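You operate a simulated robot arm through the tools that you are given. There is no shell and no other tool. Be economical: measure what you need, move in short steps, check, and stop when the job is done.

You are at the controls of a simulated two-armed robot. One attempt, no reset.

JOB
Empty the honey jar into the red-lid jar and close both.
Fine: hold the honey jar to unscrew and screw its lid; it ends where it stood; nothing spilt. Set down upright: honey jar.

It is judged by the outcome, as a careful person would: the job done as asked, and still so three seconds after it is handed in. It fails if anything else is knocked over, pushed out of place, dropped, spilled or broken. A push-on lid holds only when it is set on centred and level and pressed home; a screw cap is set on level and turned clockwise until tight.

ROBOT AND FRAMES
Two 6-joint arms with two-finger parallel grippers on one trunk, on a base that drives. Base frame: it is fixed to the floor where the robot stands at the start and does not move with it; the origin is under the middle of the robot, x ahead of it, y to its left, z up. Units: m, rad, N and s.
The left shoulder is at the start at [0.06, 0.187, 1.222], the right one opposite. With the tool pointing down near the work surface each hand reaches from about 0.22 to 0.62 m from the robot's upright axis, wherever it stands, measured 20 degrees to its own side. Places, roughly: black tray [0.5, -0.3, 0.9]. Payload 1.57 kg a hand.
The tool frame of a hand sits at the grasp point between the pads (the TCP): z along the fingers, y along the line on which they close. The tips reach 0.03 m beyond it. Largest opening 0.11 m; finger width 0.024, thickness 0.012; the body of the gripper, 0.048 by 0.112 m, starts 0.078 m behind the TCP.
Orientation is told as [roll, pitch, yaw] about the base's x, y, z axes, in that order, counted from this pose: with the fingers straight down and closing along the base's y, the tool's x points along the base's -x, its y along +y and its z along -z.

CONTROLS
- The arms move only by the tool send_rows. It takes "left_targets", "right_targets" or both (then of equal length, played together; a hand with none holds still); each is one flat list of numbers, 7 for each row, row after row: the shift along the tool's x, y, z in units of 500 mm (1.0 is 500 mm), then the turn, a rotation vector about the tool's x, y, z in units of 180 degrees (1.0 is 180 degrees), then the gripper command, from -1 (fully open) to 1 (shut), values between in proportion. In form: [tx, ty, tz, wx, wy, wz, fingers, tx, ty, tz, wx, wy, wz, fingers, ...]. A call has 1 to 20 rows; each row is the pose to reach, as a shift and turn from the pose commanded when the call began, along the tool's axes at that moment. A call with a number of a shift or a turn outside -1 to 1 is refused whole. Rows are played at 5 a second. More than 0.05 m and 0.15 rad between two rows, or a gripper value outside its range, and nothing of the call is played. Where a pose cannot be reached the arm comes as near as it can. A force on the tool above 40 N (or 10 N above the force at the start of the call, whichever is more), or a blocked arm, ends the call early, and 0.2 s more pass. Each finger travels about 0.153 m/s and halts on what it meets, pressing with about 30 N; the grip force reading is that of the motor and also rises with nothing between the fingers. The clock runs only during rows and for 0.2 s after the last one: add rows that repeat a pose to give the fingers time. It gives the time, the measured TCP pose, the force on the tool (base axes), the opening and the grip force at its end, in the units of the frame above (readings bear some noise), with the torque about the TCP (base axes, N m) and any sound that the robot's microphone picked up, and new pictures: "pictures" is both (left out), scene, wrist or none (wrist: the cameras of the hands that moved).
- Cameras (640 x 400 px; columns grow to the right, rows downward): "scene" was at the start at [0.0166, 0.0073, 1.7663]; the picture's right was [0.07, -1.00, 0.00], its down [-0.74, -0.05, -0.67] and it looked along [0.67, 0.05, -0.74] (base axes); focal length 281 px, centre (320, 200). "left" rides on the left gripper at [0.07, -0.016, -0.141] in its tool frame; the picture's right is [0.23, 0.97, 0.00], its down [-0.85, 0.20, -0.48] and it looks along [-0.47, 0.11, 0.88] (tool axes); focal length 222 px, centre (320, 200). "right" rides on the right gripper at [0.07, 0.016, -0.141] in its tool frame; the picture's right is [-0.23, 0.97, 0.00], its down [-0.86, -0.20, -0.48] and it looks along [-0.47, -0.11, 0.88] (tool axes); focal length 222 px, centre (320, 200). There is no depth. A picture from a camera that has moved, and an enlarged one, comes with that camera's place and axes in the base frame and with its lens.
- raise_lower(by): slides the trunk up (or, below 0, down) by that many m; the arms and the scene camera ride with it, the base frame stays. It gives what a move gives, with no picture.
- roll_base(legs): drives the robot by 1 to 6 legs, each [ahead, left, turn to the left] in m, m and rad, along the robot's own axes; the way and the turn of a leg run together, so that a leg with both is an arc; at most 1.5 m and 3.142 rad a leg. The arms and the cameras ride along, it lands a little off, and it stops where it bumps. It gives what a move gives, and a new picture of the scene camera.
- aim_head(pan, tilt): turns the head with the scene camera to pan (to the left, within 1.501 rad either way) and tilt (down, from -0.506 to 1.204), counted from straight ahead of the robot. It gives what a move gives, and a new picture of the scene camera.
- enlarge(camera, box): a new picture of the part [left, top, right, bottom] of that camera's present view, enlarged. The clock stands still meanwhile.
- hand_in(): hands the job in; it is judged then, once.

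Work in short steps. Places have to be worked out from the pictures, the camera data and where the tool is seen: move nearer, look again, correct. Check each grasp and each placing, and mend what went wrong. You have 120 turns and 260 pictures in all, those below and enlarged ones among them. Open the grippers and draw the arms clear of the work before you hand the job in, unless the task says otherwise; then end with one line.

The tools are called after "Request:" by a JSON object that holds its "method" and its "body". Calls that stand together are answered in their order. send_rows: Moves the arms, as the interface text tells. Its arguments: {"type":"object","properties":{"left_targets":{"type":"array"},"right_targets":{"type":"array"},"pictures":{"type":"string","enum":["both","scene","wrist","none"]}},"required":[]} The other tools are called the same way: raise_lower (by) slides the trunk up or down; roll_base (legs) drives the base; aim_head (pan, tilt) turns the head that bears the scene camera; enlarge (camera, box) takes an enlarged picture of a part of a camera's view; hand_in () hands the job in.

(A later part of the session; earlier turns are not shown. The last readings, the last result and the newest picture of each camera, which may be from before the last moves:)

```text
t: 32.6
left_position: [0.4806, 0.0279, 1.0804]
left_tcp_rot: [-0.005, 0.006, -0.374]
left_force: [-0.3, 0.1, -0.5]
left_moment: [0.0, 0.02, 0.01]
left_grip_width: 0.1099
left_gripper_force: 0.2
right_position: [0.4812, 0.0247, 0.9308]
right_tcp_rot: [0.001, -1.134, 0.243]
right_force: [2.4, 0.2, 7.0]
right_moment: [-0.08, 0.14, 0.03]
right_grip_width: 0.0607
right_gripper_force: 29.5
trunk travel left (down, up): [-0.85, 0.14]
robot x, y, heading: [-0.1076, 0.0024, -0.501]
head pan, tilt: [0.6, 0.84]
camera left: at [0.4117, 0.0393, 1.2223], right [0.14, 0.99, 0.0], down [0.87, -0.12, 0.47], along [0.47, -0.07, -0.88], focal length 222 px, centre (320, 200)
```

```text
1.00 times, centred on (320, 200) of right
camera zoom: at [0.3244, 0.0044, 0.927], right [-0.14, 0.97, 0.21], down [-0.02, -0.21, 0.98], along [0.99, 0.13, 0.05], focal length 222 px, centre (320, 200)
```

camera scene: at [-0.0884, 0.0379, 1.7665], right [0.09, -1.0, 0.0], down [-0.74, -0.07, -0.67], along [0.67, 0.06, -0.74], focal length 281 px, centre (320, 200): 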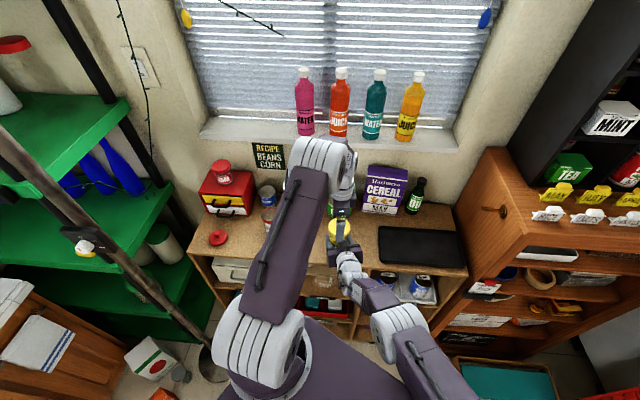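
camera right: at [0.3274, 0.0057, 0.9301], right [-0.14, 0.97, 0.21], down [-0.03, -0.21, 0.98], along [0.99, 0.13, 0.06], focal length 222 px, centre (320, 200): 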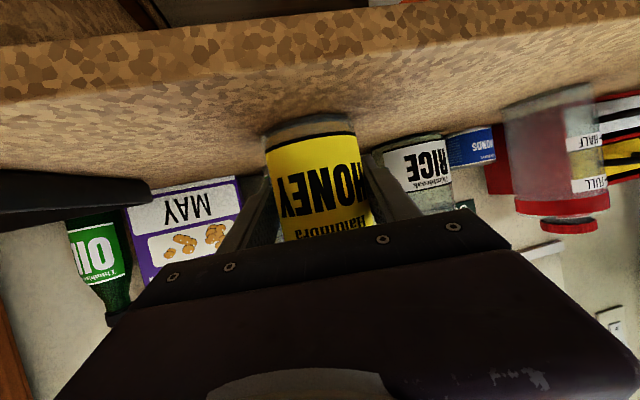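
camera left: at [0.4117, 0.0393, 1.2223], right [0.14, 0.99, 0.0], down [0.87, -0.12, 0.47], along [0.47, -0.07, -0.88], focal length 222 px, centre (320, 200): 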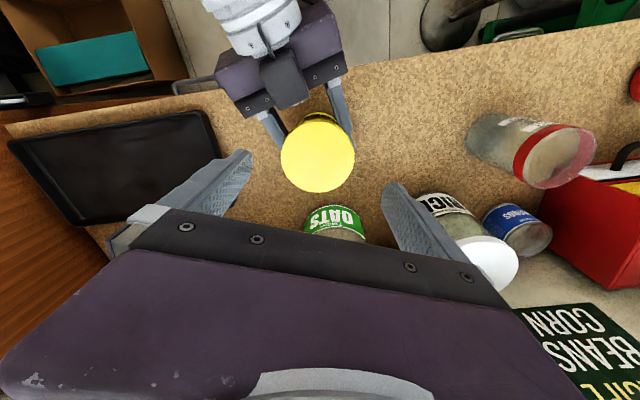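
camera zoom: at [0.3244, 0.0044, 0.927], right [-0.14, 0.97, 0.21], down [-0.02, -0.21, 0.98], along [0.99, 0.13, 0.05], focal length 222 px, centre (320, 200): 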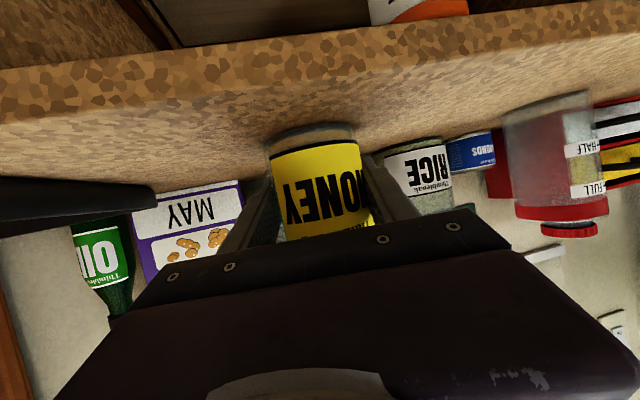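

The jar got nudged back about 5 mm and the right hand presses down on it slightly. I open the right hand to let the jar stand free, back it off 12 mm for clearance, and regrip.

Request:
{"method": "send_rows", "body": {"right_targets": [0, 0, 0, 0, 0, 0, 0, 0, 0, 0, 0, 0, 0, -0.3, -0.005, 0, -0.014, 0, 0, 0, -0.3, -0.009, 0, -0.028, 0, 0, 0, -0.3, -0.009, 0, -0.028, 0, 0, 0, 0, -0.009, 0, -0.028, 0, 0, 0, 0.3, -0.009, 0, -0.028, 0, 0, 0, 1, -0.009, 0, -0.028, 0, 0, 0, 1], "pictures": "both"}}

Request:
{"method": "enlarge", "body": {"camera": "left", "box": [200, 40, 440, 190]}}

```text
t: 34.4
left_position: [0.4814, 0.0273, 1.0805]
left_tcp_rot: [-0.005, 0.005, -0.373]
left_force: [-0.3, 0.0, -0.5]
left_moment: [0.0, 0.03, -0.01]
left_grip_width: 0.1099
left_gripper_force: 0.0
right_position: [0.4735, 0.028, 0.9377]
right_tcp_rot: [-0.007, -1.13, 0.243]
right_force: [0.4, -0.3, -0.5]
right_moment: [0.02, 0.08, 0.04]
right_grip_width: 0.0608
right_gripper_force: 30.2
right hand out of reach, approached as far as the arm can: row 4, 5, 6, 7, 8
trunk travel left (down, up): [-0.85, 0.14]
robot x, y, heading: [-0.1109, -0.0052, -0.502]
head pan, tilt: [0.6, 0.84]
camera scene: at [-0.0863, 0.038, 1.7663], right [0.09, -1.0, 0.0], down [-0.74, -0.07, -0.67], along [0.66, 0.06, -0.74], focal length 281 px, centre (320, 200)
camera right: at [0.3157, 0.0076, 0.9358], right [-0.13, 0.97, 0.2], down [-0.02, -0.21, 0.98], along [0.99, 0.13, 0.05], focal length 222 px, centre (320, 200)
```

scene: 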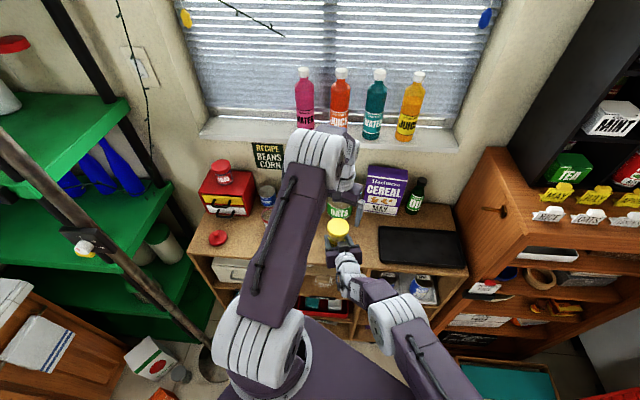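
right: 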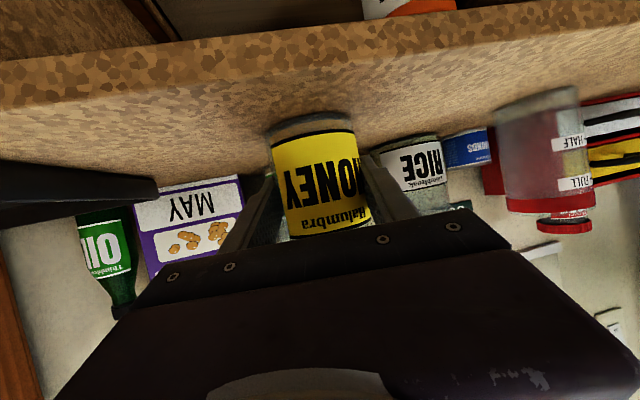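

```text
2.67 times, centred on (320, 115) of left
camera zoom: at [0.4123, 0.0394, 1.2219], right [0.14, 0.99, 0.0], down [0.87, -0.12, 0.47], along [0.47, -0.07, -0.88], focal length 592 px, centre (320, 427)
```

zoom: 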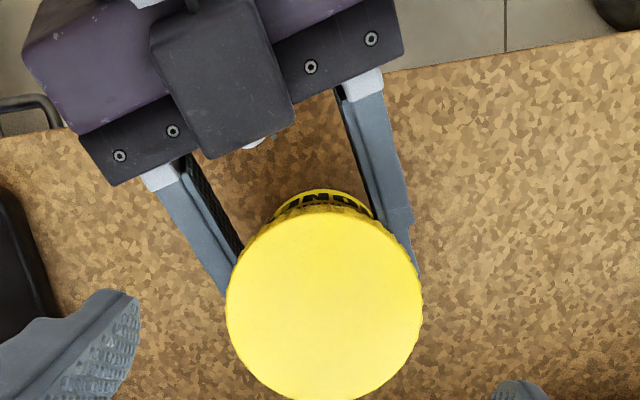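

Jar is upright with the lid centre at (0.479, 0.030). I descend with the fingers half closed at yaw -0.65, which clears the right hand, and grip the lid.

Request:
{"method": "send_rows", "body": {"left_targets": [0.005, 0.003, 0, 0, 0, 0.044, -0.64, 0.005, 0.003, 0.03, 0, 0, 0.088, -0.64, 0.005, 0.003, 0.06, 0, 0, 0.088, -0.64, 0.005, 0.003, 0.09, 0, 0, 0.088, -0.64, 0.005, 0.003, 0.12, 0, 0, 0.088, -0.64, 0.005, 0.003, 0.145, 0, 0, 0.088, -0.64, 0.005, 0.003, 0.145, 0, 0, 0.088, -0.4, 0.005, 0.003, 0.145, 0, 0, 0.088, 0, 0.005, 0.003, 0.145, 0, 0, 0.088, 1, 0.005, 0.003, 0.145, 0, 0, 0.088, 1], "pictures": "wrist"}}

```text
t: 36.6
left_position: [0.4792, 0.0288, 1.0058]
left_tcp_rot: [-0.005, 0.004, -0.65]
left_force: [5.5, 4.7, -2.4]
left_moment: [0.05, -0.06, -0.01]
left_grip_width: 0.0721
left_gripper_force: 30.1
right_position: [0.4732, 0.0277, 0.938]
right_tcp_rot: [-0.005, -1.133, 0.239]
right_force: [-5.9, -4.2, 0.1]
right_moment: [0.32, -0.37, -0.07]
right_grip_width: 0.0604
right_gripper_force: 30.4
trunk travel left (down, up): [-0.85, 0.14]
robot x, y, heading: [-0.111, -0.0014, -0.505]
head pan, tilt: [0.6, 0.84]
camera left: at [0.4154, 0.0595, 1.1487], right [0.41, 0.91, 0.0], down [0.8, -0.36, 0.48], along [0.43, -0.2, -0.88], focal length 222 px, centre (320, 200)
```

left: 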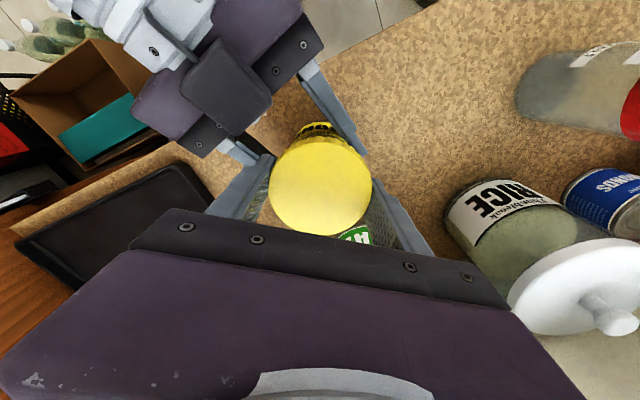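

Lid gripped at 0.072. I begin turning it counter-clockwise in a short test stroke.

Request:
{"method": "send_rows", "body": {"left_targets": [0, 0, 0, 0, 0, -0.04, 1, 0, 0, 0, 0, 0, -0.08, 1, 0, 0, -0.001, 0, 0, -0.12, 1, 0, 0, -0.001, 0, 0, -0.16, 1, 0, 0, -0.001, 0, 0, -0.2, 1, 0, 0, -0.001, 0, 0, -0.2, 1], "pictures": "wrist"}}

```text
t: 38.0
left_position: [0.4792, 0.0287, 1.0068]
left_tcp_rot: [-0.004, 0.005, -0.02]
left_force: [9.8, 5.0, -7.3]
left_moment: [-0.14, -0.18, 0.01]
left_grip_width: 0.0723
left_gripper_force: 29.6
right_position: [0.4733, 0.0275, 0.9389]
right_tcp_rot: [-0.008, -1.13, 0.243]
right_force: [-10.1, -3.8, 3.5]
right_moment: [0.4, -0.53, -0.05]
right_grip_width: 0.0605
right_gripper_force: 30.1
trunk travel left (down, up): [-0.85, 0.14]
robot x, y, heading: [-0.11, -0.0014, -0.51]
head pan, tilt: [0.6, 0.84]
camera left: at [0.4108, 0.016, 1.1497], right [-0.21, 0.98, 0.0], down [0.86, 0.18, 0.47], along [0.46, 0.1, -0.88], focal length 222 px, centre (320, 200)
```

left: 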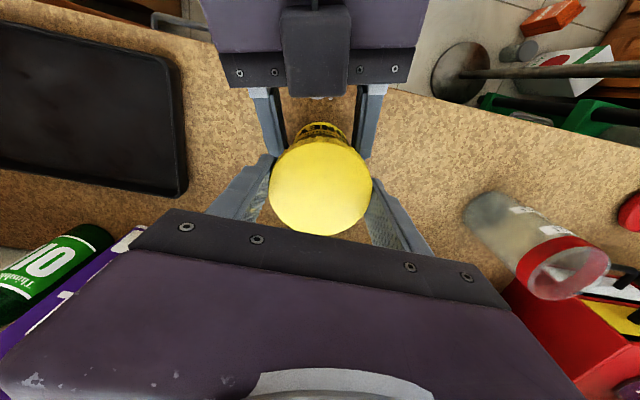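

Request:
{"method": "send_rows", "body": {"left_targets": [-0.004, 0.002, 0.001, 0, 0, -0.04, 1, -0.004, 0.002, 0.001, 0, 0, -0.08, 1, -0.004, 0.002, 0.001, 0, 0, -0.12, 1, -0.004, 0.002, 0.001, 0, 0, -0.16, 1, -0.004, 0.002, 0.001, 0, 0, -0.2, 1, -0.004, 0.002, 0.001, 0, 0, -0.24, 1, -0.004, 0.002, 0.001, 0, 0, -0.28, 1, -0.004, 0.002, 0.001, 0, 0, -0.32, 1, -0.004, 0.002, 0.001, 0, 0, -0.36, 1, -0.004, 0.002, 0.001, 0, 0, -0.36, 1], "pictures": "wrist"}}

```text
t: 40.2
left_position: [0.4818, 0.0308, 1.0059]
left_tcp_rot: [0.006, 0.006, 1.112]
left_force: [-13.0, -14.6, 3.1]
left_moment: [-0.29, 0.42, 0.02]
left_grip_width: 0.0719
left_gripper_force: 29.8
right_position: [0.4742, 0.0287, 0.9393]
right_tcp_rot: [-0.005, -1.132, 0.243]
right_force: [12.6, 15.4, 0.0]
right_moment: [-0.56, 0.34, 0.11]
right_grip_width: 0.0609
right_gripper_force: 30.5
trunk travel left (down, up): [-0.85, 0.14]
robot x, y, heading: [-0.1092, 0.001, -0.504]
head pan, tilt: [0.6, 0.84]
camera left: at [0.4663, -0.0372, 1.1496], right [-0.97, 0.23, 0.01], down [0.2, 0.86, 0.47], along [0.1, 0.46, -0.88], focal length 222 px, centre (320, 200)
```

left: 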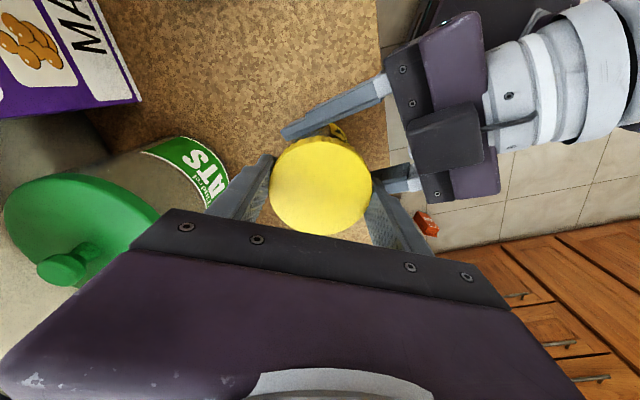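

The lid turned with the hand through 1.76 rad; small lateral preload shows the best centre near (0.480, 0.0295). I release, wind back clockwise, and regrip.

Request:
{"method": "send_rows", "body": {"left_targets": [0.004, 0.002, 0, 0, 0, 0, 0.2, 0.004, 0.002, 0, 0, 0, 0, -0.6, 0.004, 0.002, 0, 0, 0, 0.04, -0.6, 0.004, 0.002, 0, 0, 0, 0.08, -0.6, 0.004, 0.002, 0, 0, 0, 0.12, -0.6, 0.004, 0.002, 0, 0, 0, 0.16, -0.6, 0.004, 0.002, 0, 0, 0, 0.2, -0.6, 0.004, 0.002, 0, 0, 0, 0.24, -0.6, 0.004, 0.002, 0, 0, 0, 0.28, -0.6, 0.004, 0.002, 0, 0, 0, 0.32, -0.6, 0.004, 0.002, 0, 0, 0, 0.36, -0.6, 0.004, 0.002, 0, 0, 0, 0.4, -0.6, 0.004, 0.002, 0, 0, 0, 0.44, -0.6, 0.004, 0.002, 0, 0, 0, 0.48, -0.6, 0.004, 0.002, 0, 0, 0, 0.52, -0.6, 0.004, 0.002, 0, 0, 0, 0.56, -0.6, 0.004, 0.002, 0, 0, 0, 0.56, 0, 0.004, 0.002, 0, 0, 0, 0.56, 1, 0.004, 0.002, 0, 0, 0, 0.56, 1], "pictures": "wrist"}}

```text
t: 44.2
left_position: [0.4796, 0.0297, 1.007]
left_tcp_rot: [-0.005, 0.002, -0.649]
left_force: [6.6, 6.7, -2.3]
left_moment: [0.1, -0.07, 0.0]
left_grip_width: 0.0714
left_gripper_force: 29.5
right_position: [0.4719, 0.0271, 0.9392]
right_tcp_rot: [-0.004, -1.133, 0.239]
right_force: [-5.6, -8.7, 7.8]
right_moment: [0.55, -0.67, -0.08]
right_grip_width: 0.0607
right_gripper_force: 30.1
trunk travel left (down, up): [-0.85, 0.14]
robot x, y, heading: [-0.1074, -0.0009, -0.506]
head pan, tilt: [0.6, 0.84]
camera left: at [0.4148, 0.0602, 1.1497], right [0.41, 0.91, 0.0], down [0.8, -0.36, 0.48], along [0.43, -0.2, -0.88], focal length 222 px, centre (320, 200)
```

left: 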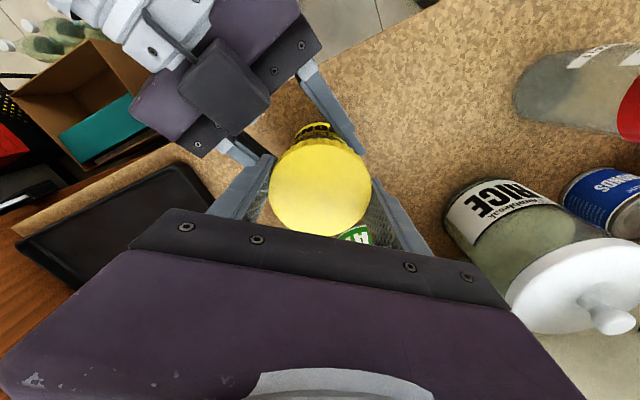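

Request:
{"method": "send_rows", "body": {"left_targets": [0, 0, 0, 0, 0, -0.04, 1, 0, 0, 0, 0, 0, -0.08, 1, 0, 0, 0, 0, 0, -0.12, 1, 0, 0, 0, 0, 0, -0.16, 1, 0, 0, 0, 0, 0, -0.2, 1, 0, 0, 0, 0, 0, -0.24, 1, 0, 0, 0, 0, 0, -0.28, 1, 0, 0, 0, 0, 0, -0.32, 1, 0, 0, 0, 0, 0, -0.36, 1, 0, 0, 0, 0, 0, -0.4, 1, 0, 0, 0, 0, 0, -0.44, 1, 0, 0, 0, 0, 0, -0.48, 1, 0, 0, 0, 0, 0, -0.52, 1, 0, 0, 0, 0, 0, -0.56, 1, 0, 0, 0, 0, 0, -0.56, 1], "pictures": "wrist"}}

```text
t: 47.4
left_position: [0.4797, 0.0283, 1.0075]
left_tcp_rot: [0.004, 0.006, 1.113]
left_force: [1.5, -2.7, 7.6]
left_moment: [-0.18, -0.11, 0.0]
left_grip_width: 0.0715
left_gripper_force: 30.3
right_position: [0.4713, 0.027, 0.9398]
right_tcp_rot: [-0.007, -1.132, 0.241]
right_force: [-0.3, 0.8, -0.1]
right_moment: [0.13, -0.1, -0.03]
right_grip_width: 0.0607
right_gripper_force: 29.6
trunk travel left (down, up): [-0.85, 0.14]
robot x, y, heading: [-0.1086, 0.0004, -0.508]
head pan, tilt: [0.6, 0.84]
camera left: at [0.4639, -0.0396, 1.15], right [-0.97, 0.23, 0.0], down [0.2, 0.86, 0.48], along [0.1, 0.46, -0.88], focal length 222 px, centre (320, 200)
```

left: 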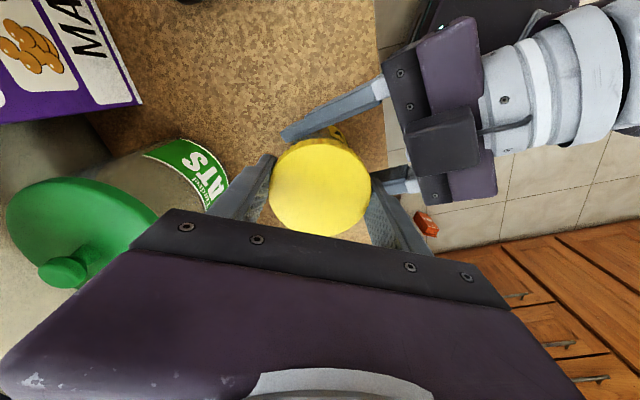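

Upward force suggests the lid is rising. A 3 mm test lift tells if it's free.

Request:
{"method": "send_rows", "body": {"left_targets": [0, 0, -0.003, 0, 0, 0, 1, 0, 0, -0.006, 0, 0, 0, 1, 0, 0, -0.006, 0, 0, 0, 1], "pictures": "none"}}

```text
t: 48.2
left_position: [0.48, 0.0285, 1.0104]
left_tcp_rot: [0.004, 0.005, 1.111]
left_force: [10.1, -1.9, -12.0]
left_moment: [-0.1, -0.34, -0.03]
left_grip_width: 0.0707
left_gripper_force: 30.2
right_position: [0.474, 0.0282, 0.9394]
right_tcp_rot: [-0.007, -1.134, 0.243]
right_force: [-9.2, 3.1, 10.0]
right_moment: [-0.04, -0.45, 0.03]
right_grip_width: 0.0608
right_gripper_force: 29.8
trunk travel left (down, up): [-0.85, 0.14]
robot x, y, heading: [-0.1098, -0.003, -0.505]
head pan, tilt: [0.6, 0.84]
```

Still threaded (−12 N). One more stroke: release, wind back, regrip.

Request:
{"method": "send_rows", "body": {"left_targets": [0, 0, 0.003, 0, 0, 0, 0.2, 0, 0, 0.003, 0, 0, 0, -0.6, 0, 0, 0.003, 0, 0, 0.04, -0.6, 0, 0, 0.003, 0, 0, 0.08, -0.6, 0, 0, 0.003, 0, 0, 0.12, -0.6, 0, 0, 0.003, 0, 0, 0.16, -0.6, 0, 0, 0.003, 0, 0, 0.2, -0.6, 0, 0, 0.003, 0, 0, 0.24, -0.6, 0, 0, 0.003, 0, 0, 0.28, -0.6, 0, 0, 0.003, 0, 0, 0.32, -0.6, 0, 0, 0.003, 0, 0, 0.36, -0.6, 0, 0, 0.003, 0, 0, 0.4, -0.6, 0, 0, 0.003, 0, 0, 0.44, -0.6, 0, 0, 0.003, 0, 0, 0.48, -0.6, 0, 0, 0.003, 0, 0, 0.52, -0.6, 0, 0, 0.003, 0, 0, 0.56, -0.6, 0, 0, 0.003, 0, 0, 0.56, 0, 0, 0, 0.003, 0, 0, 0.56, 1, 0, 0, 0.003, 0, 0, 0.56, 1], "pictures": "none"}}

Request:
{"method": "send_rows", "body": {"left_targets": [0, 0, 0, 0, 0, -0.04, 1, 0, 0, 0, 0, 0, -0.08, 1, 0, 0, 0, 0, 0, -0.12, 1, 0, 0, 0, 0, 0, -0.16, 1, 0, 0, 0, 0, 0, -0.2, 1, 0, 0, 0, 0, 0, -0.24, 1, 0, 0, 0, 0, 0, -0.28, 1, 0, 0, 0, 0, 0, -0.32, 1, 0, 0, -0.001, 0, 0, -0.36, 1, 0, 0, -0.001, 0, 0, -0.4, 1, 0, 0, -0.001, 0, 0, -0.44, 1, 0, 0, -0.001, 0, 0, -0.48, 1, 0, 0, -0.001, 0, 0, -0.52, 1, 0, 0, -0.001, 0, 0, -0.56, 1, 0, 0, -0.001, 0, 0, -0.56, 1], "pictures": "wrist"}}

```text
t: 52.2
left_position: [0.4789, 0.0294, 1.0089]
left_tcp_rot: [-0.004, 0.002, -0.649]
left_force: [3.9, 5.2, -1.3]
left_moment: [0.02, -0.03, -0.02]
left_grip_width: 0.0699
left_gripper_force: 29.7
right_position: [0.4732, 0.0266, 0.9379]
right_tcp_rot: [-0.005, -1.132, 0.239]
right_force: [-3.7, -5.9, 3.0]
right_moment: [0.48, -0.35, -0.06]
right_grip_width: 0.061
right_gripper_force: 29.4
trunk travel left (down, up): [-0.85, 0.14]
robot x, y, heading: [-0.1113, -0.0022, -0.508]
head pan, tilt: [0.6, 0.84]
```

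```text
t: 55.4
left_position: [0.4805, 0.0295, 1.0085]
left_tcp_rot: [0.003, 0.005, 1.112]
left_force: [0.0, 0.5, -0.3]
left_moment: [0.05, 0.0, 0.04]
left_grip_width: 0.0699
left_gripper_force: 30.2
right_position: [0.4738, 0.0286, 0.9387]
right_tcp_rot: [-0.008, -1.134, 0.24]
right_force: [-0.2, 0.9, 0.6]
right_moment: [0.08, 0.01, 0.02]
right_grip_width: 0.0607
right_gripper_force: 29.9
trunk travel left (down, up): [-0.85, 0.14]
robot x, y, heading: [-0.1092, -0.0022, -0.505]
head pan, tilt: [0.6, 0.84]
camera left: at [0.4645, -0.039, 1.1515], right [-0.97, 0.23, 0.01], down [0.2, 0.86, 0.47], along [0.1, 0.46, -0.88], focal length 222 px, centre (320, 200)
```

left: 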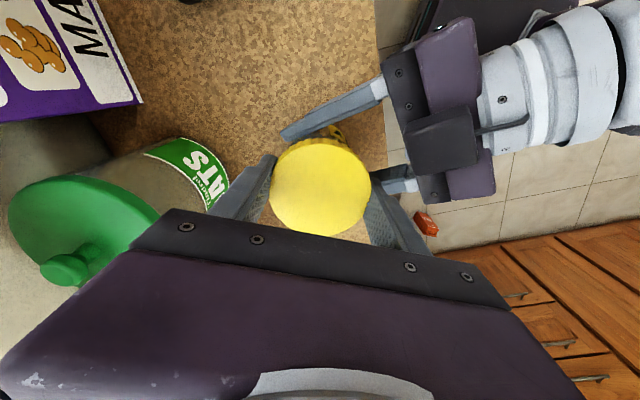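

All forces vanished, so the lid seems free. I test-lift 1 cm.

Request:
{"method": "send_rows", "body": {"left_targets": [0, 0, -0.006, 0, 0, 0, 1, 0, 0, -0.012, 0, 0, 0, 1, 0, 0, -0.02, 0, 0, 0, 1, 0, 0, -0.02, 0, 0, 0, 1], "pictures": "wrist"}}

```text
t: 56.4
left_position: [0.4786, 0.0294, 1.0194]
left_tcp_rot: [0.006, 0.005, 1.11]
left_force: [0.0, -0.1, 0.2]
left_moment: [-0.02, 0.0, 0.01]
left_grip_width: 0.0699
left_gripper_force: 30.1
right_position: [0.4728, 0.0286, 0.9391]
right_tcp_rot: [-0.007, -1.132, 0.242]
right_force: [-0.5, 1.2, -0.3]
right_moment: [0.15, -0.01, 0.0]
right_grip_width: 0.0609
right_gripper_force: 29.9
trunk travel left (down, up): [-0.85, 0.14]
robot x, y, heading: [-0.1125, -0.0006, -0.508]
head pan, tilt: [0.6, 0.84]
camera left: at [0.464, -0.039, 1.1618], right [-0.97, 0.23, 0.01], down [0.2, 0.86, 0.47], along [0.1, 0.46, -0.88], focal length 222 px, centre (320, 200)
```

left: 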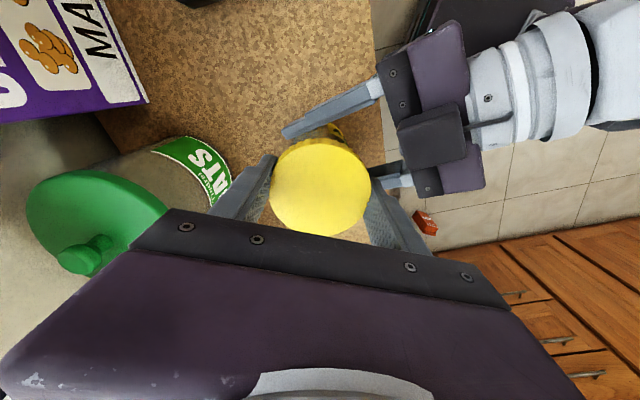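

The lid is off and in the left hand. I lift it straight up.

Request:
{"method": "send_rows", "body": {"left_targets": [0, 0, -0.04, 0, 0, 0, 1, 0, 0, -0.1, 0, 0, 0.03, 1, 0, 0, -0.18, 0, 0, 0.06, 1, 0, 0, -0.26, 0, 0, 0.1, 1, 0, 0, -0.34, 0, 0, 0.14, 1, 0, 0, -0.42, 0, 0, 0.18, 1, 0, 0, -0.5, 0, 0, 0.22, 1, 0, 0, -0.56, 0, 0, 0.26, 1, 0, 0, -0.56, 0, 0, 0.3, 1, 0, 0, -0.56, 0, 0, 0.34, 1, 0, 0, -0.56, 0, 0, 0.38, 1, 0, 0, -0.56, 0, 0, 0.38, 1], "pictures": "both"}}

```text
t: 59.0
left_position: [0.4802, 0.0293, 1.2984]
left_tcp_rot: [-0.005, 0.007, -0.085]
left_force: [-0.1, -0.5, -0.5]
left_moment: [-0.02, -0.01, 0.0]
left_grip_width: 0.0696
left_gripper_force: 29.6
right_position: [0.4728, 0.0265, 0.9395]
right_tcp_rot: [-0.005, -1.132, 0.242]
right_force: [-0.4, -0.3, 0.2]
right_moment: [0.09, -0.03, 0.0]
right_grip_width: 0.0608
right_gripper_force: 30.1
trunk travel left (down, up): [-0.85, 0.14]
robot x, y, heading: [-0.1107, 0.0001, -0.503]
head pan, tilt: [0.6, 0.84]
camera scene: at [-0.0866, 0.0379, 1.7663], right [0.09, -1.0, 0.0], down [-0.74, -0.07, -0.67], along [0.66, 0.06, -0.74], focal length 281 px, centre (320, 200)
camera left: at [0.4106, 0.0208, 1.4419], right [-0.14, 0.99, 0.0], down [0.87, 0.13, 0.47], along [0.47, 0.07, -0.88], focal length 222 px, centre (320, 200)
```

scene: 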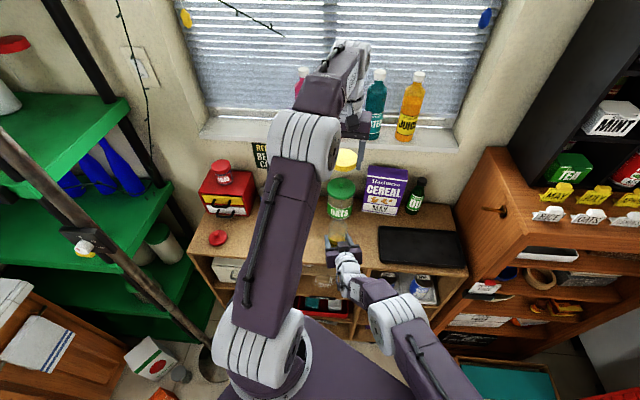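
left: 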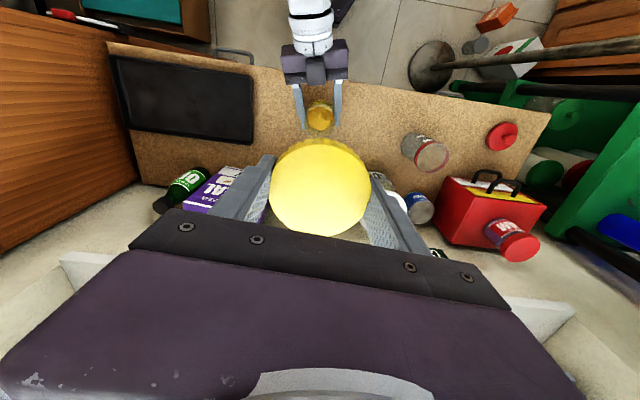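

Request:
{"method": "enlarge", "body": {"camera": "left", "box": [280, 80, 540, 180]}}

Request:
{"method": "enlarge", "body": {"camera": "scene", "box": [190, 180, 370, 290]}}

```text
2.46 times, centred on (410, 130) of left
camera zoom: at [0.4106, 0.0208, 1.4419], right [-0.14, 0.99, 0.0], down [0.87, 0.13, 0.47], along [0.47, 0.07, -0.88], focal length 547 px, centre (98, 372)
```

zoom: 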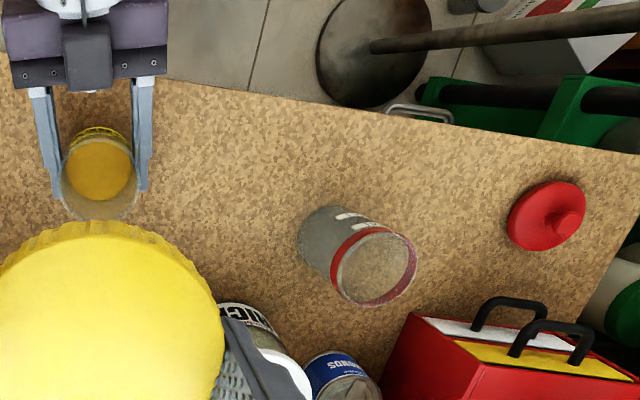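

```text
3.56 times, centred on (280, 235) of scene
camera zoom: at [-0.0866, 0.0379, 1.7663], right [0.09, -1.0, 0.0], down [-0.74, -0.07, -0.67], along [0.66, 0.06, -0.74], focal length 1000 px, centre (462, 76)
```

zoom: 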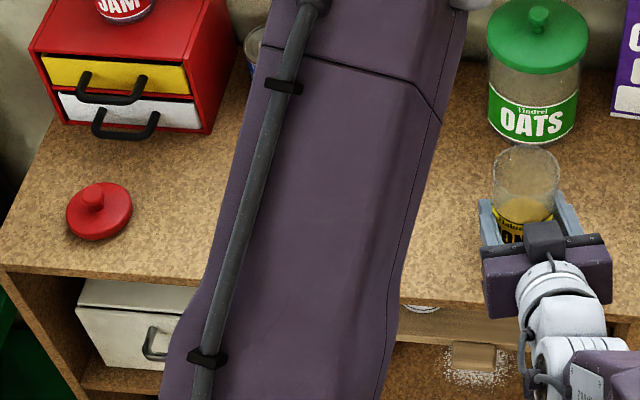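

The honey jar is open and roughly half full; the red-rim jar is empty with its mouth at about (0.510, 0.261, 1.02). I lift the honey jar and carry the lid up and away.

Request:
{"method": "send_rows", "body": {"left_targets": [0.03, 0.05, -0.03, 0, 0, 0, 1, 0.06, 0.1, -0.055, 0, 0, 0, 1, 0.09, 0.145, -0.08, 0, 0, 0, 1, 0.125, 0.19, -0.11, 0, 0, 0, 1, 0.155, 0.24, -0.135, 0, 0, 0, 1, 0.185, 0.285, -0.16, 0, 0, 0, 1, 0.185, 0.285, -0.16, 0, 0, 0, 1], "right_targets": [-0.02, 0, -0.009, 0, 0, 0, 1, -0.06, 0, -0.028, 0, 0, 0, 1, -0.1, 0, -0.047, 0, 0, 0, 1, -0.15, 0, -0.07, 0, 0, 0, 1, -0.19, 0, -0.089, 0, 0, 0, 1, -0.226, 0, -0.106, 0, 0, 0, 1, -0.226, 0, -0.106, 0, 0, 0, 1], "pictures": "both"}}

```text
t: 60.6
left_position: [0.4023, 0.1785, 1.3792]
left_tcp_rot: [-0.004, 0.006, -0.083]
left_force: [1.1, -0.4, -0.3]
left_moment: [0.02, -0.02, -0.02]
left_grip_width: 0.0698
left_gripper_force: 30.6
right_position: [0.471, 0.0315, 1.0639]
right_tcp_rot: [-0.008, -1.131, 0.24]
right_force: [0.1, 0.4, -3.0]
right_moment: [0.01, 0.03, -0.02]
right_grip_width: 0.0607
right_gripper_force: 30.4
right hand out of reach, approached as far as the arm can: row 2, 3, 4, 5, 6, 7
trunk travel left (down, up): [-0.85, 0.14]
robot x, y, heading: [-0.1158, -0.0026, -0.505]
head pan, tilt: [0.6, 0.84]
camera scene: at [-0.0855, 0.0377, 1.7663], right [0.09, -1.0, 0.0], down [-0.74, -0.07, -0.67], along [0.66, 0.06, -0.74], focal length 281 px, centre (320, 200)
camera right: at [0.3141, 0.0122, 1.0604], right [-0.13, 0.97, 0.2], down [-0.02, -0.21, 0.98], along [0.99, 0.12, 0.05], focal length 222 px, centre (320, 200)
camera left: at [0.3324, 0.1699, 1.5215], right [-0.14, 0.99, 0.0], down [0.87, 0.13, 0.47], along [0.47, 0.07, -0.88], focal length 222 px, centre (320, 200)
```

scene: 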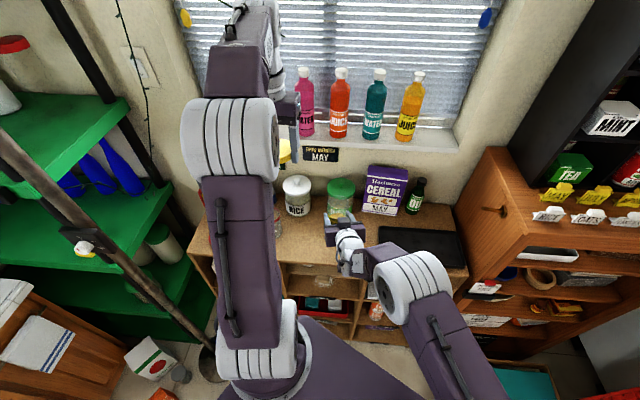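
right: 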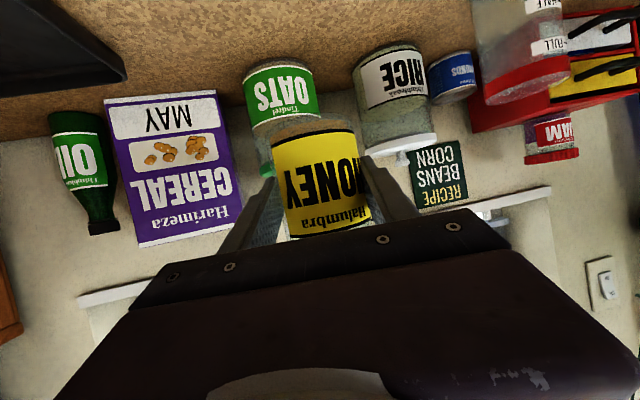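
left: 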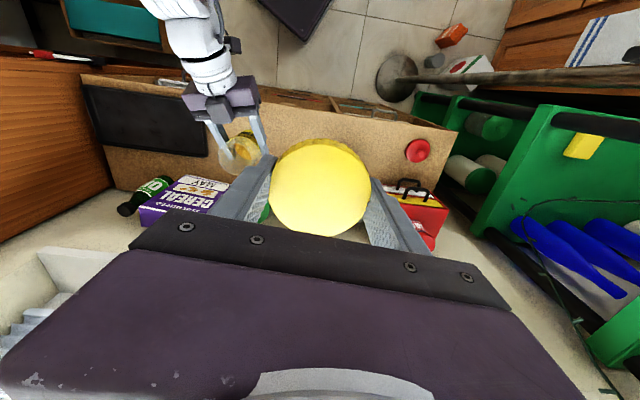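

Level and clear. I shift the base about 0.11 m left, bringing the held jar beside the red jar at a safe gap.

Request:
{"method": "roll_base", "body": {"legs": [[-0.053, 0.096, 0]]}}

```text
t: 61.8
left_position: [0.4006, 0.2835, 1.3795]
left_tcp_rot: [-0.002, 0.008, -0.086]
left_force: [0.2, 0.4, 1.0]
left_moment: [0.02, 0.01, -0.02]
left_grip_width: 0.0698
left_gripper_force: 29.4
right_position: [0.4705, 0.1388, 1.0632]
right_tcp_rot: [-0.003, -1.132, 0.233]
right_force: [0.0, -0.5, -3.9]
right_moment: [0.0, 0.0, 0.05]
right_grip_width: 0.0608
right_gripper_force: 30.3
trunk travel left (down, up): [-0.85, 0.14]
robot x, y, heading: [-0.1113, 0.1057, -0.507]
head pan, tilt: [0.6, 0.84]
camera scene: at [-0.0868, 0.1434, 1.7664], right [0.09, -1.0, 0.0], down [-0.74, -0.07, -0.67], along [0.66, 0.06, -0.74], focal length 281 px, centre (320, 200)
```

scene: 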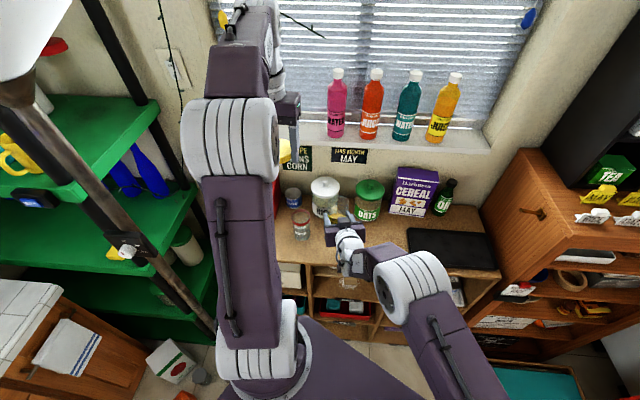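

Request:
{"method": "enlarge", "body": {"camera": "scene", "box": [270, 180, 398, 260]}}

Request:
{"method": "enlarge", "body": {"camera": "right", "box": [240, 0, 640, 250]}}

Request:
{"method": "enlarge", "body": {"camera": "left", "box": [160, 50, 480, 250]}}

```text
5.00 times, centred on (334, 220) of scene
camera zoom: at [-0.0868, 0.1434, 1.7664], right [0.09, -1.0, 0.0], down [-0.74, -0.07, -0.67], along [0.66, 0.06, -0.74], focal length 1406 px, centre (250, 100)
```

zoom: 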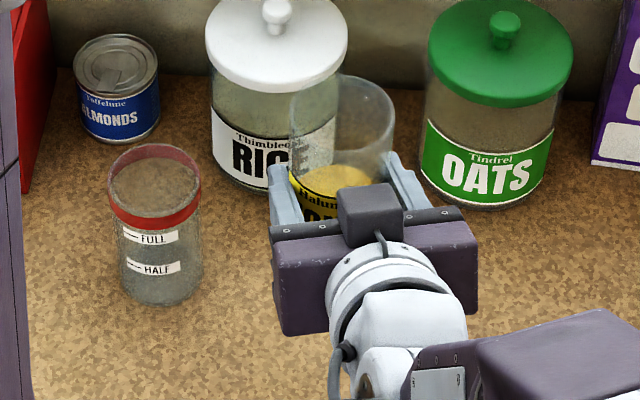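

```text
1.60 times, centred on (440, 125) of right
camera zoom: at [0.3131, 0.1188, 1.0602], right [-0.13, 0.97, 0.2], down [-0.02, -0.21, 0.98], along [0.99, 0.12, 0.05], focal length 355 px, centre (128, 320)
```

zoom: 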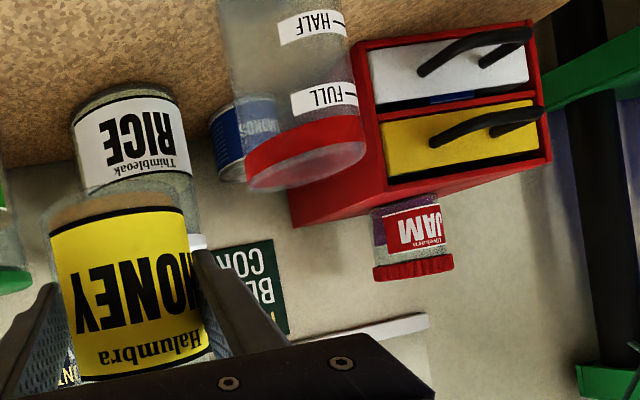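

```text
2.00 times, centred on (320, 150) of left
camera zoom: at [0.3315, 0.2752, 1.5219], right [-0.14, 0.99, 0.0], down [0.87, 0.13, 0.47], along [0.47, 0.07, -0.88], focal length 444 px, centre (320, 300)
```

zoom: 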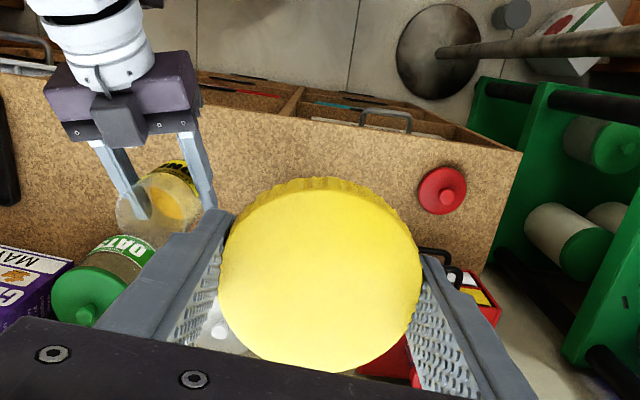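

Red jar mouth refined to about (0.507, 0.262, 1.01). I go to the pre-pour position tilted 45° to the left (no spill yet), keeping short of the red jar.

Request:
{"method": "send_rows", "body": {"right_targets": [-0.006, 0.004, 0.013, 0.0133, 0, -0.0283, 1, -0.012, 0.0075, 0.026, 0.0265, 0, -0.0566, 1, -0.018, 0.011, 0.039, 0.0398, 0, -0.0849, 1, -0.025, 0.015, 0.052, 0.0531, 0, -0.1132, 1, -0.031, 0.019, 0.065, 0.0664, 0, -0.1415, 1, -0.037, 0.0225, 0.079, 0.0797, 0, -0.1698, 1, -0.043, 0.026, 0.092, 0.0929, 0, -0.1981, 1, -0.049, 0.03, 0.105, 0.1062, 0, -0.2264, 1, -0.049, 0.03, 0.105, 0.1062, 0, -0.2264, 1], "pictures": "both"}}

Request:
{"method": "enlarge", "body": {"camera": "scene", "box": [270, 180, 398, 260]}}

```text
t: 64.0
left_position: [0.402, 0.2862, 1.3786]
left_tcp_rot: [-0.004, 0.006, -0.086]
left_force: [0.0, 0.2, -0.3]
left_moment: [0.02, -0.01, -0.01]
left_grip_width: 0.0697
left_gripper_force: 30.0
right_position: [0.5331, 0.1708, 1.1388]
right_tcp_rot: [-1.253, -0.767, 1.252]
right_force: [-0.5, -0.3, -3.2]
right_moment: [-0.01, 0.05, 0.01]
right_grip_width: 0.0605
right_gripper_force: 29.6
right hand out of reach, approached as far as the arm can: row 8, 9
trunk travel left (down, up): [-0.85, 0.14]
robot x, y, heading: [-0.1128, 0.1106, -0.505]
head pan, tilt: [0.6, 0.84]
stopped in row 9 (right hand): the arm was blocked; the commanded pose is now the measured one
camera scene: at [-0.0862, 0.1473, 1.7663], right [0.09, -1.0, 0.0], down [-0.74, -0.07, -0.67], along [0.66, 0.06, -0.74], focal length 281 px, centre (320, 200)
camera right: at [0.379, 0.1486, 1.1105], right [-0.04, 0.86, -0.51], down [-0.25, 0.48, 0.84], along [0.97, 0.16, 0.2], focal length 222 px, centre (320, 200)
```

scene: 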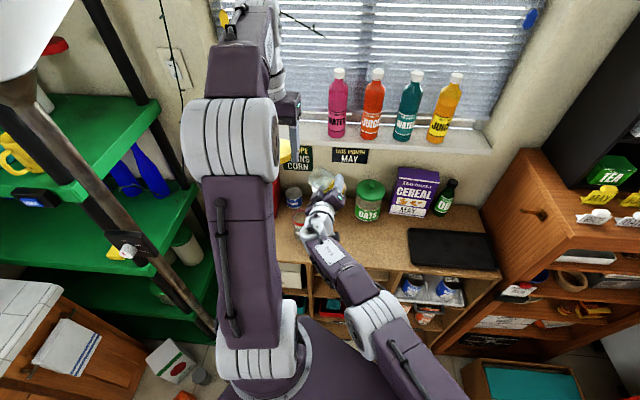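
right: 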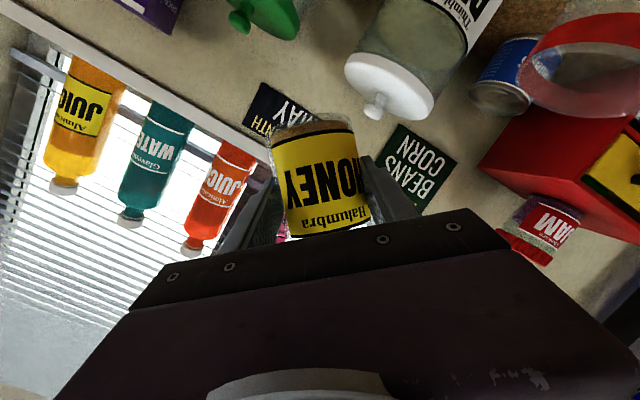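

```text
5.00 times, centred on (334, 220) of scene
camera zoom: at [-0.0862, 0.1473, 1.7663], right [0.09, -1.0, 0.0], down [-0.74, -0.07, -0.67], along [0.66, 0.06, -0.74], focal length 1406 px, centre (250, 100)
```

zoom: 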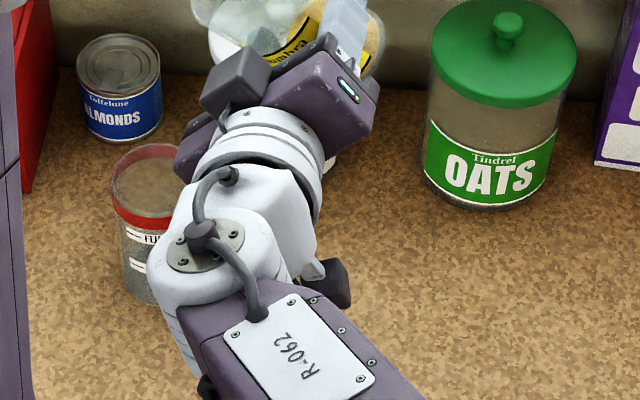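

Tilted 44° without spill, but the hand ended 7 cm higher than asked and "blocked". I check whether it can move down a little from here.

Request:
{"method": "send_rows", "body": {"right_targets": [0.014, 0.014, 0.0045, 0, 0, 0, 1, 0.028, 0.027, 0.009, 0, 0, 0, 1, 0.042, 0.041, 0.0135, 0, 0, 0, 1, 0.042, 0.041, 0.0135, 0, 0, 0, 1], "pictures": "none"}}

```text
t: 65.2
left_position: [0.4021, 0.2872, 1.3777]
left_tcp_rot: [-0.003, 0.008, -0.086]
left_force: [0.2, -0.4, -0.2]
left_moment: [0.0, 0.0, 0.04]
left_grip_width: 0.0698
left_gripper_force: 29.5
right_position: [0.535, 0.1714, 1.1551]
right_tcp_rot: [-1.304, -0.811, 1.28]
right_force: [1.0, -0.8, -3.9]
right_moment: [-0.03, 0.03, -0.02]
right_grip_width: 0.0606
right_gripper_force: 30.0
right hand out of reach, approached as far as the arm can: row 2, 3, 4
trunk travel left (down, up): [-0.85, 0.14]
robot x, y, heading: [-0.1107, 0.1065, -0.504]
head pan, tilt: [0.6, 0.84]
stopped in row 4 (right hand): the arm was blocked; the commanded pose is now the measured one
```

It can't: likely a wrist-bend limit because the forearm hangs too steeply. I bring the jar upright and higher, then back the base off and lower the trunk so the forearm lies flatter.

Request:
{"method": "send_rows", "body": {"right_targets": [-0.008, -0.021, -0.003, -0.0127, 0, 0.027, 1, -0.016, -0.041, -0.005, -0.0254, 0, 0.0541, 1, -0.024, -0.062, -0.008, -0.0381, 0, 0.0811, 1, -0.031, -0.083, -0.011, -0.0508, 0, 0.1082, 1, -0.039, -0.104, -0.013, -0.0634, 0, 0.1352, 1, -0.047, -0.125, -0.016, -0.0761, 0, 0.1622, 1, -0.055, -0.145, -0.019, -0.0888, 0, 0.1893, 1, -0.063, -0.166, -0.0215, -0.1015, 0, 0.2163, 1, -0.063, -0.166, -0.0215, -0.1015, 0, 0.2163, 1], "pictures": "scene"}}

```text
t: 67.2
left_position: [0.4015, 0.2869, 1.3777]
left_tcp_rot: [-0.003, 0.009, -0.086]
left_force: [-0.5, 0.7, 0.4]
left_moment: [0.02, -0.02, 0.01]
left_grip_width: 0.0697
left_gripper_force: 30.0
right_position: [0.5359, 0.131, 1.2332]
right_tcp_rot: [0.052, -1.275, 0.154]
right_force: [-0.1, -1.0, -2.5]
right_moment: [-0.01, -0.01, 0.03]
right_grip_width: 0.0608
right_gripper_force: 29.5
trunk travel left (down, up): [-0.85, 0.14]
robot x, y, heading: [-0.1131, 0.1097, -0.502]
head pan, tilt: [0.6, 0.84]
camera scene: at [-0.0865, 0.1476, 1.7663], right [0.09, -1.0, 0.0], down [-0.74, -0.07, -0.67], along [0.66, 0.06, -0.74], focal length 281 px, centre (320, 200)
```

scene: 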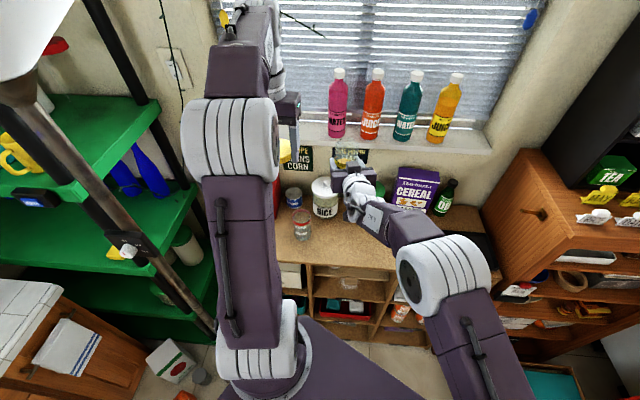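

Request:
{"method": "roll_base", "body": {"legs": [[-0.0874, -0.0486, 0]]}}

Request:
{"method": "raise_lower", "body": {"by": -0.15}}

```text
t: 68.3
left_position: [0.3056, 0.2881, 1.3774]
left_tcp_rot: [-0.005, 0.011, -0.083]
left_force: [0.6, 0.3, -0.2]
left_moment: [0.02, 0.04, 0.04]
left_grip_width: 0.0696
left_gripper_force: 30.1
right_position: [0.441, 0.1314, 1.2314]
right_tcp_rot: [0.05, -1.271, 0.151]
right_force: [0.5, -0.8, -2.7]
right_moment: [-0.01, 0.0, 0.05]
right_grip_width: 0.0607
right_gripper_force: 30.1
trunk travel left (down, up): [-0.85, 0.14]
robot x, y, heading: [-0.2086, 0.1087, -0.509]
head pan, tilt: [0.6, 0.84]
camera scene: at [-0.1799, 0.1473, 1.7662], right [0.09, -1.0, 0.0], down [-0.74, -0.07, -0.66], along [0.66, 0.06, -0.75], focal length 281 px, centre (320, 200)
```

scene: 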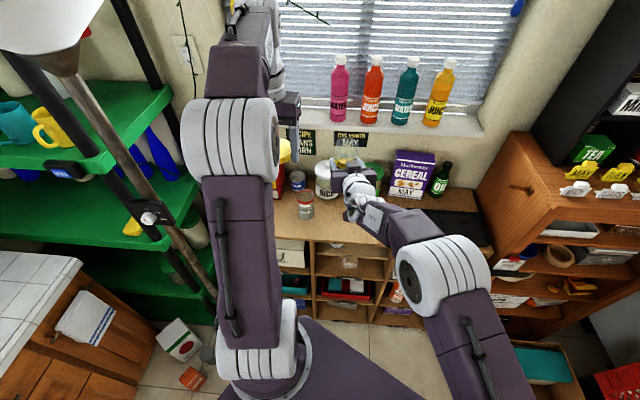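

```text
t: 70.0
left_position: [0.302, 0.2879, 1.2277]
left_tcp_rot: [-0.002, 0.007, -0.083]
left_force: [-1.1, 1.1, 0.5]
left_moment: [0.0, -0.02, -0.04]
left_grip_width: 0.07
left_gripper_force: 30.7
right_position: [0.4365, 0.1306, 1.0833]
right_tcp_rot: [0.048, -1.274, 0.153]
right_force: [-0.2, -1.1, -3.6]
right_moment: [-0.01, 0.05, 0.0]
right_grip_width: 0.0608
right_gripper_force: 30.1
trunk travel left (down, up): [-0.7, 0.29]
robot x, y, heading: [-0.2098, 0.1083, -0.502]
head pan, tilt: [0.6, 0.84]
```

Lower and further back now. I retry the approach with a 45° tilt.

Request:
{"method": "send_rows", "body": {"right_targets": [-0.007, 0.003, 0.023, 0.0091, 0, -0.0299, 1, -0.014, 0.006, 0.047, 0.0182, 0, -0.0597, 1, -0.021, 0.009, 0.07, 0.0273, 0, -0.0896, 1, -0.028, 0.012, 0.093, 0.0364, 0, -0.1194, 1, -0.035, 0.015, 0.116, 0.0456, 0, -0.1493, 1, -0.042, 0.018, 0.14, 0.0547, 0, -0.1792, 1, -0.049, 0.021, 0.163, 0.0638, 0, -0.209, 1, -0.0565, 0.024, 0.186, 0.0729, -0.001, -0.2389, 1, -0.0565, 0.024, 0.186, 0.0729, -0.001, -0.2389, 1], "pictures": "both"}}

```text
t: 72.0
left_position: [0.3023, 0.2862, 1.2285]
left_tcp_rot: [0.0, 0.006, -0.082]
left_force: [0.4, 0.3, 0.1]
left_moment: [0.0, 0.04, -0.02]
left_grip_width: 0.0698
left_gripper_force: 30.1
right_position: [0.4708, 0.1589, 1.0797]
right_tcp_rot: [-1.285, -0.76, 1.364]
right_force: [0.2, -0.7, -3.5]
right_moment: [0.01, 0.02, 0.0]
right_grip_width: 0.0607
right_gripper_force: 30.3
right hand out of reach, approached as far as the arm can: row 5, 6, 7, 8, 9
trunk travel left (down, up): [-0.7, 0.29]
robot x, y, heading: [-0.2064, 0.1083, -0.511]
head pan, tilt: [0.6, 0.84]
camera scene: at [-0.1849, 0.1455, 1.6163], right [0.09, -1.0, 0.0], down [-0.74, -0.07, -0.67], along [0.66, 0.06, -0.75], focal length 281 px, centre (320, 200)
camera right: at [0.3195, 0.1221, 1.0501], right [-0.11, 0.85, -0.52], down [-0.31, 0.47, 0.83], along [0.94, 0.25, 0.22], focal length 222 px, centre (320, 200)
```

scene: 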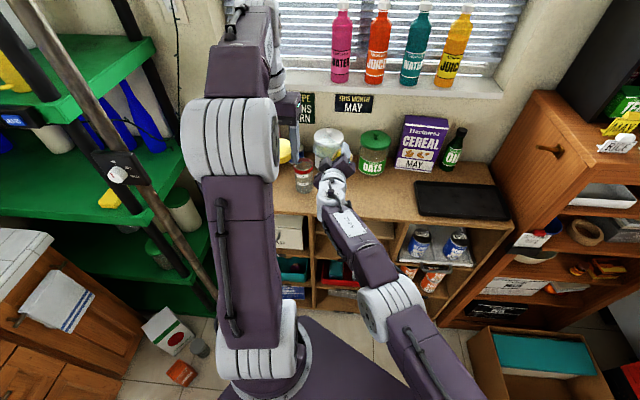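
right: 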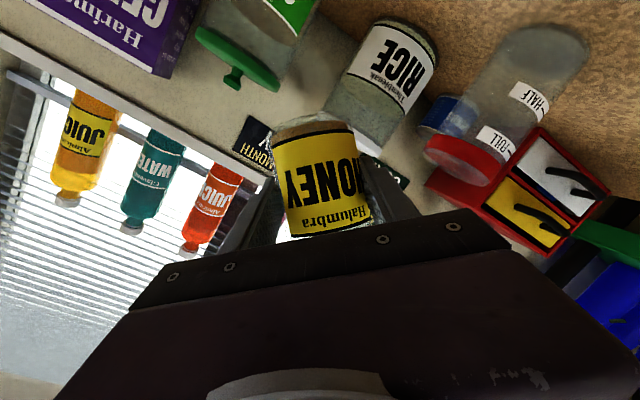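

Now it's the maximum-reach side that limits. I creep the base 0.05 m forward.

Request:
{"method": "roll_base", "body": {"legs": [[0.046, 0.026, 0]]}}

Request:
{"method": "enlarge", "body": {"camera": "scene", "box": [256, 120, 384, 200]}}

Request:
{"method": "enlarge", "body": {"camera": "left", "box": [0, 0, 640, 400]}}

```text
t: 73.0
left_position: [0.3479, 0.2885, 1.2299]
left_tcp_rot: [-0.005, 0.004, -0.084]
left_force: [-0.7, 0.1, 0.3]
left_moment: [-0.04, -0.01, -0.01]
left_grip_width: 0.07
left_gripper_force: 30.4
right_position: [0.5169, 0.1618, 1.0822]
right_tcp_rot: [-1.291, -0.759, 1.371]
right_force: [-0.6, -0.3, -2.9]
right_moment: [0.01, 0.03, 0.02]
right_grip_width: 0.0609
right_gripper_force: 30.1
trunk travel left (down, up): [-0.7, 0.29]
robot x, y, heading: [-0.157, 0.1074, -0.503]
head pan, tilt: [0.6, 0.84]
camera scene: at [-0.1403, 0.148, 1.6165], right [0.1, -1.0, 0.0], down [-0.74, -0.07, -0.67], along [0.67, 0.06, -0.74], focal length 281 px, centre (320, 200)
```

scene: 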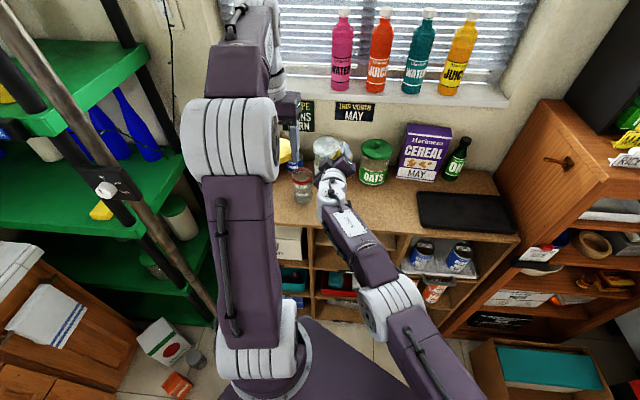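

```text
5.00 times, centred on (320, 160) of scene
camera zoom: at [-0.1403, 0.148, 1.6165], right [0.1, -1.0, 0.0], down [-0.74, -0.07, -0.67], along [0.67, 0.06, -0.74], focal length 1406 px, centre (320, 400)
```

zoom: 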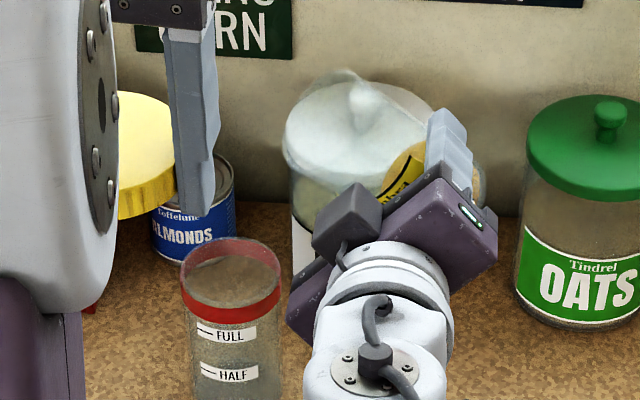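

```text
1.00 times, centred on (320, 200) of left
camera zoom: at [0.2785, 0.2802, 1.3731], right [-0.15, 0.99, 0.0], down [0.87, 0.13, 0.48], along [0.47, 0.07, -0.88], focal length 222 px, centre (320, 200)
```

zoom: 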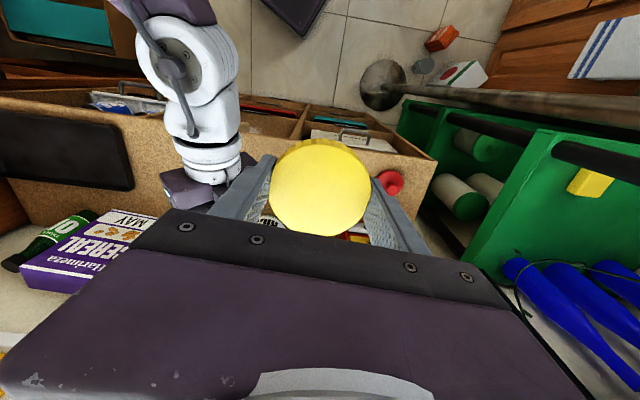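

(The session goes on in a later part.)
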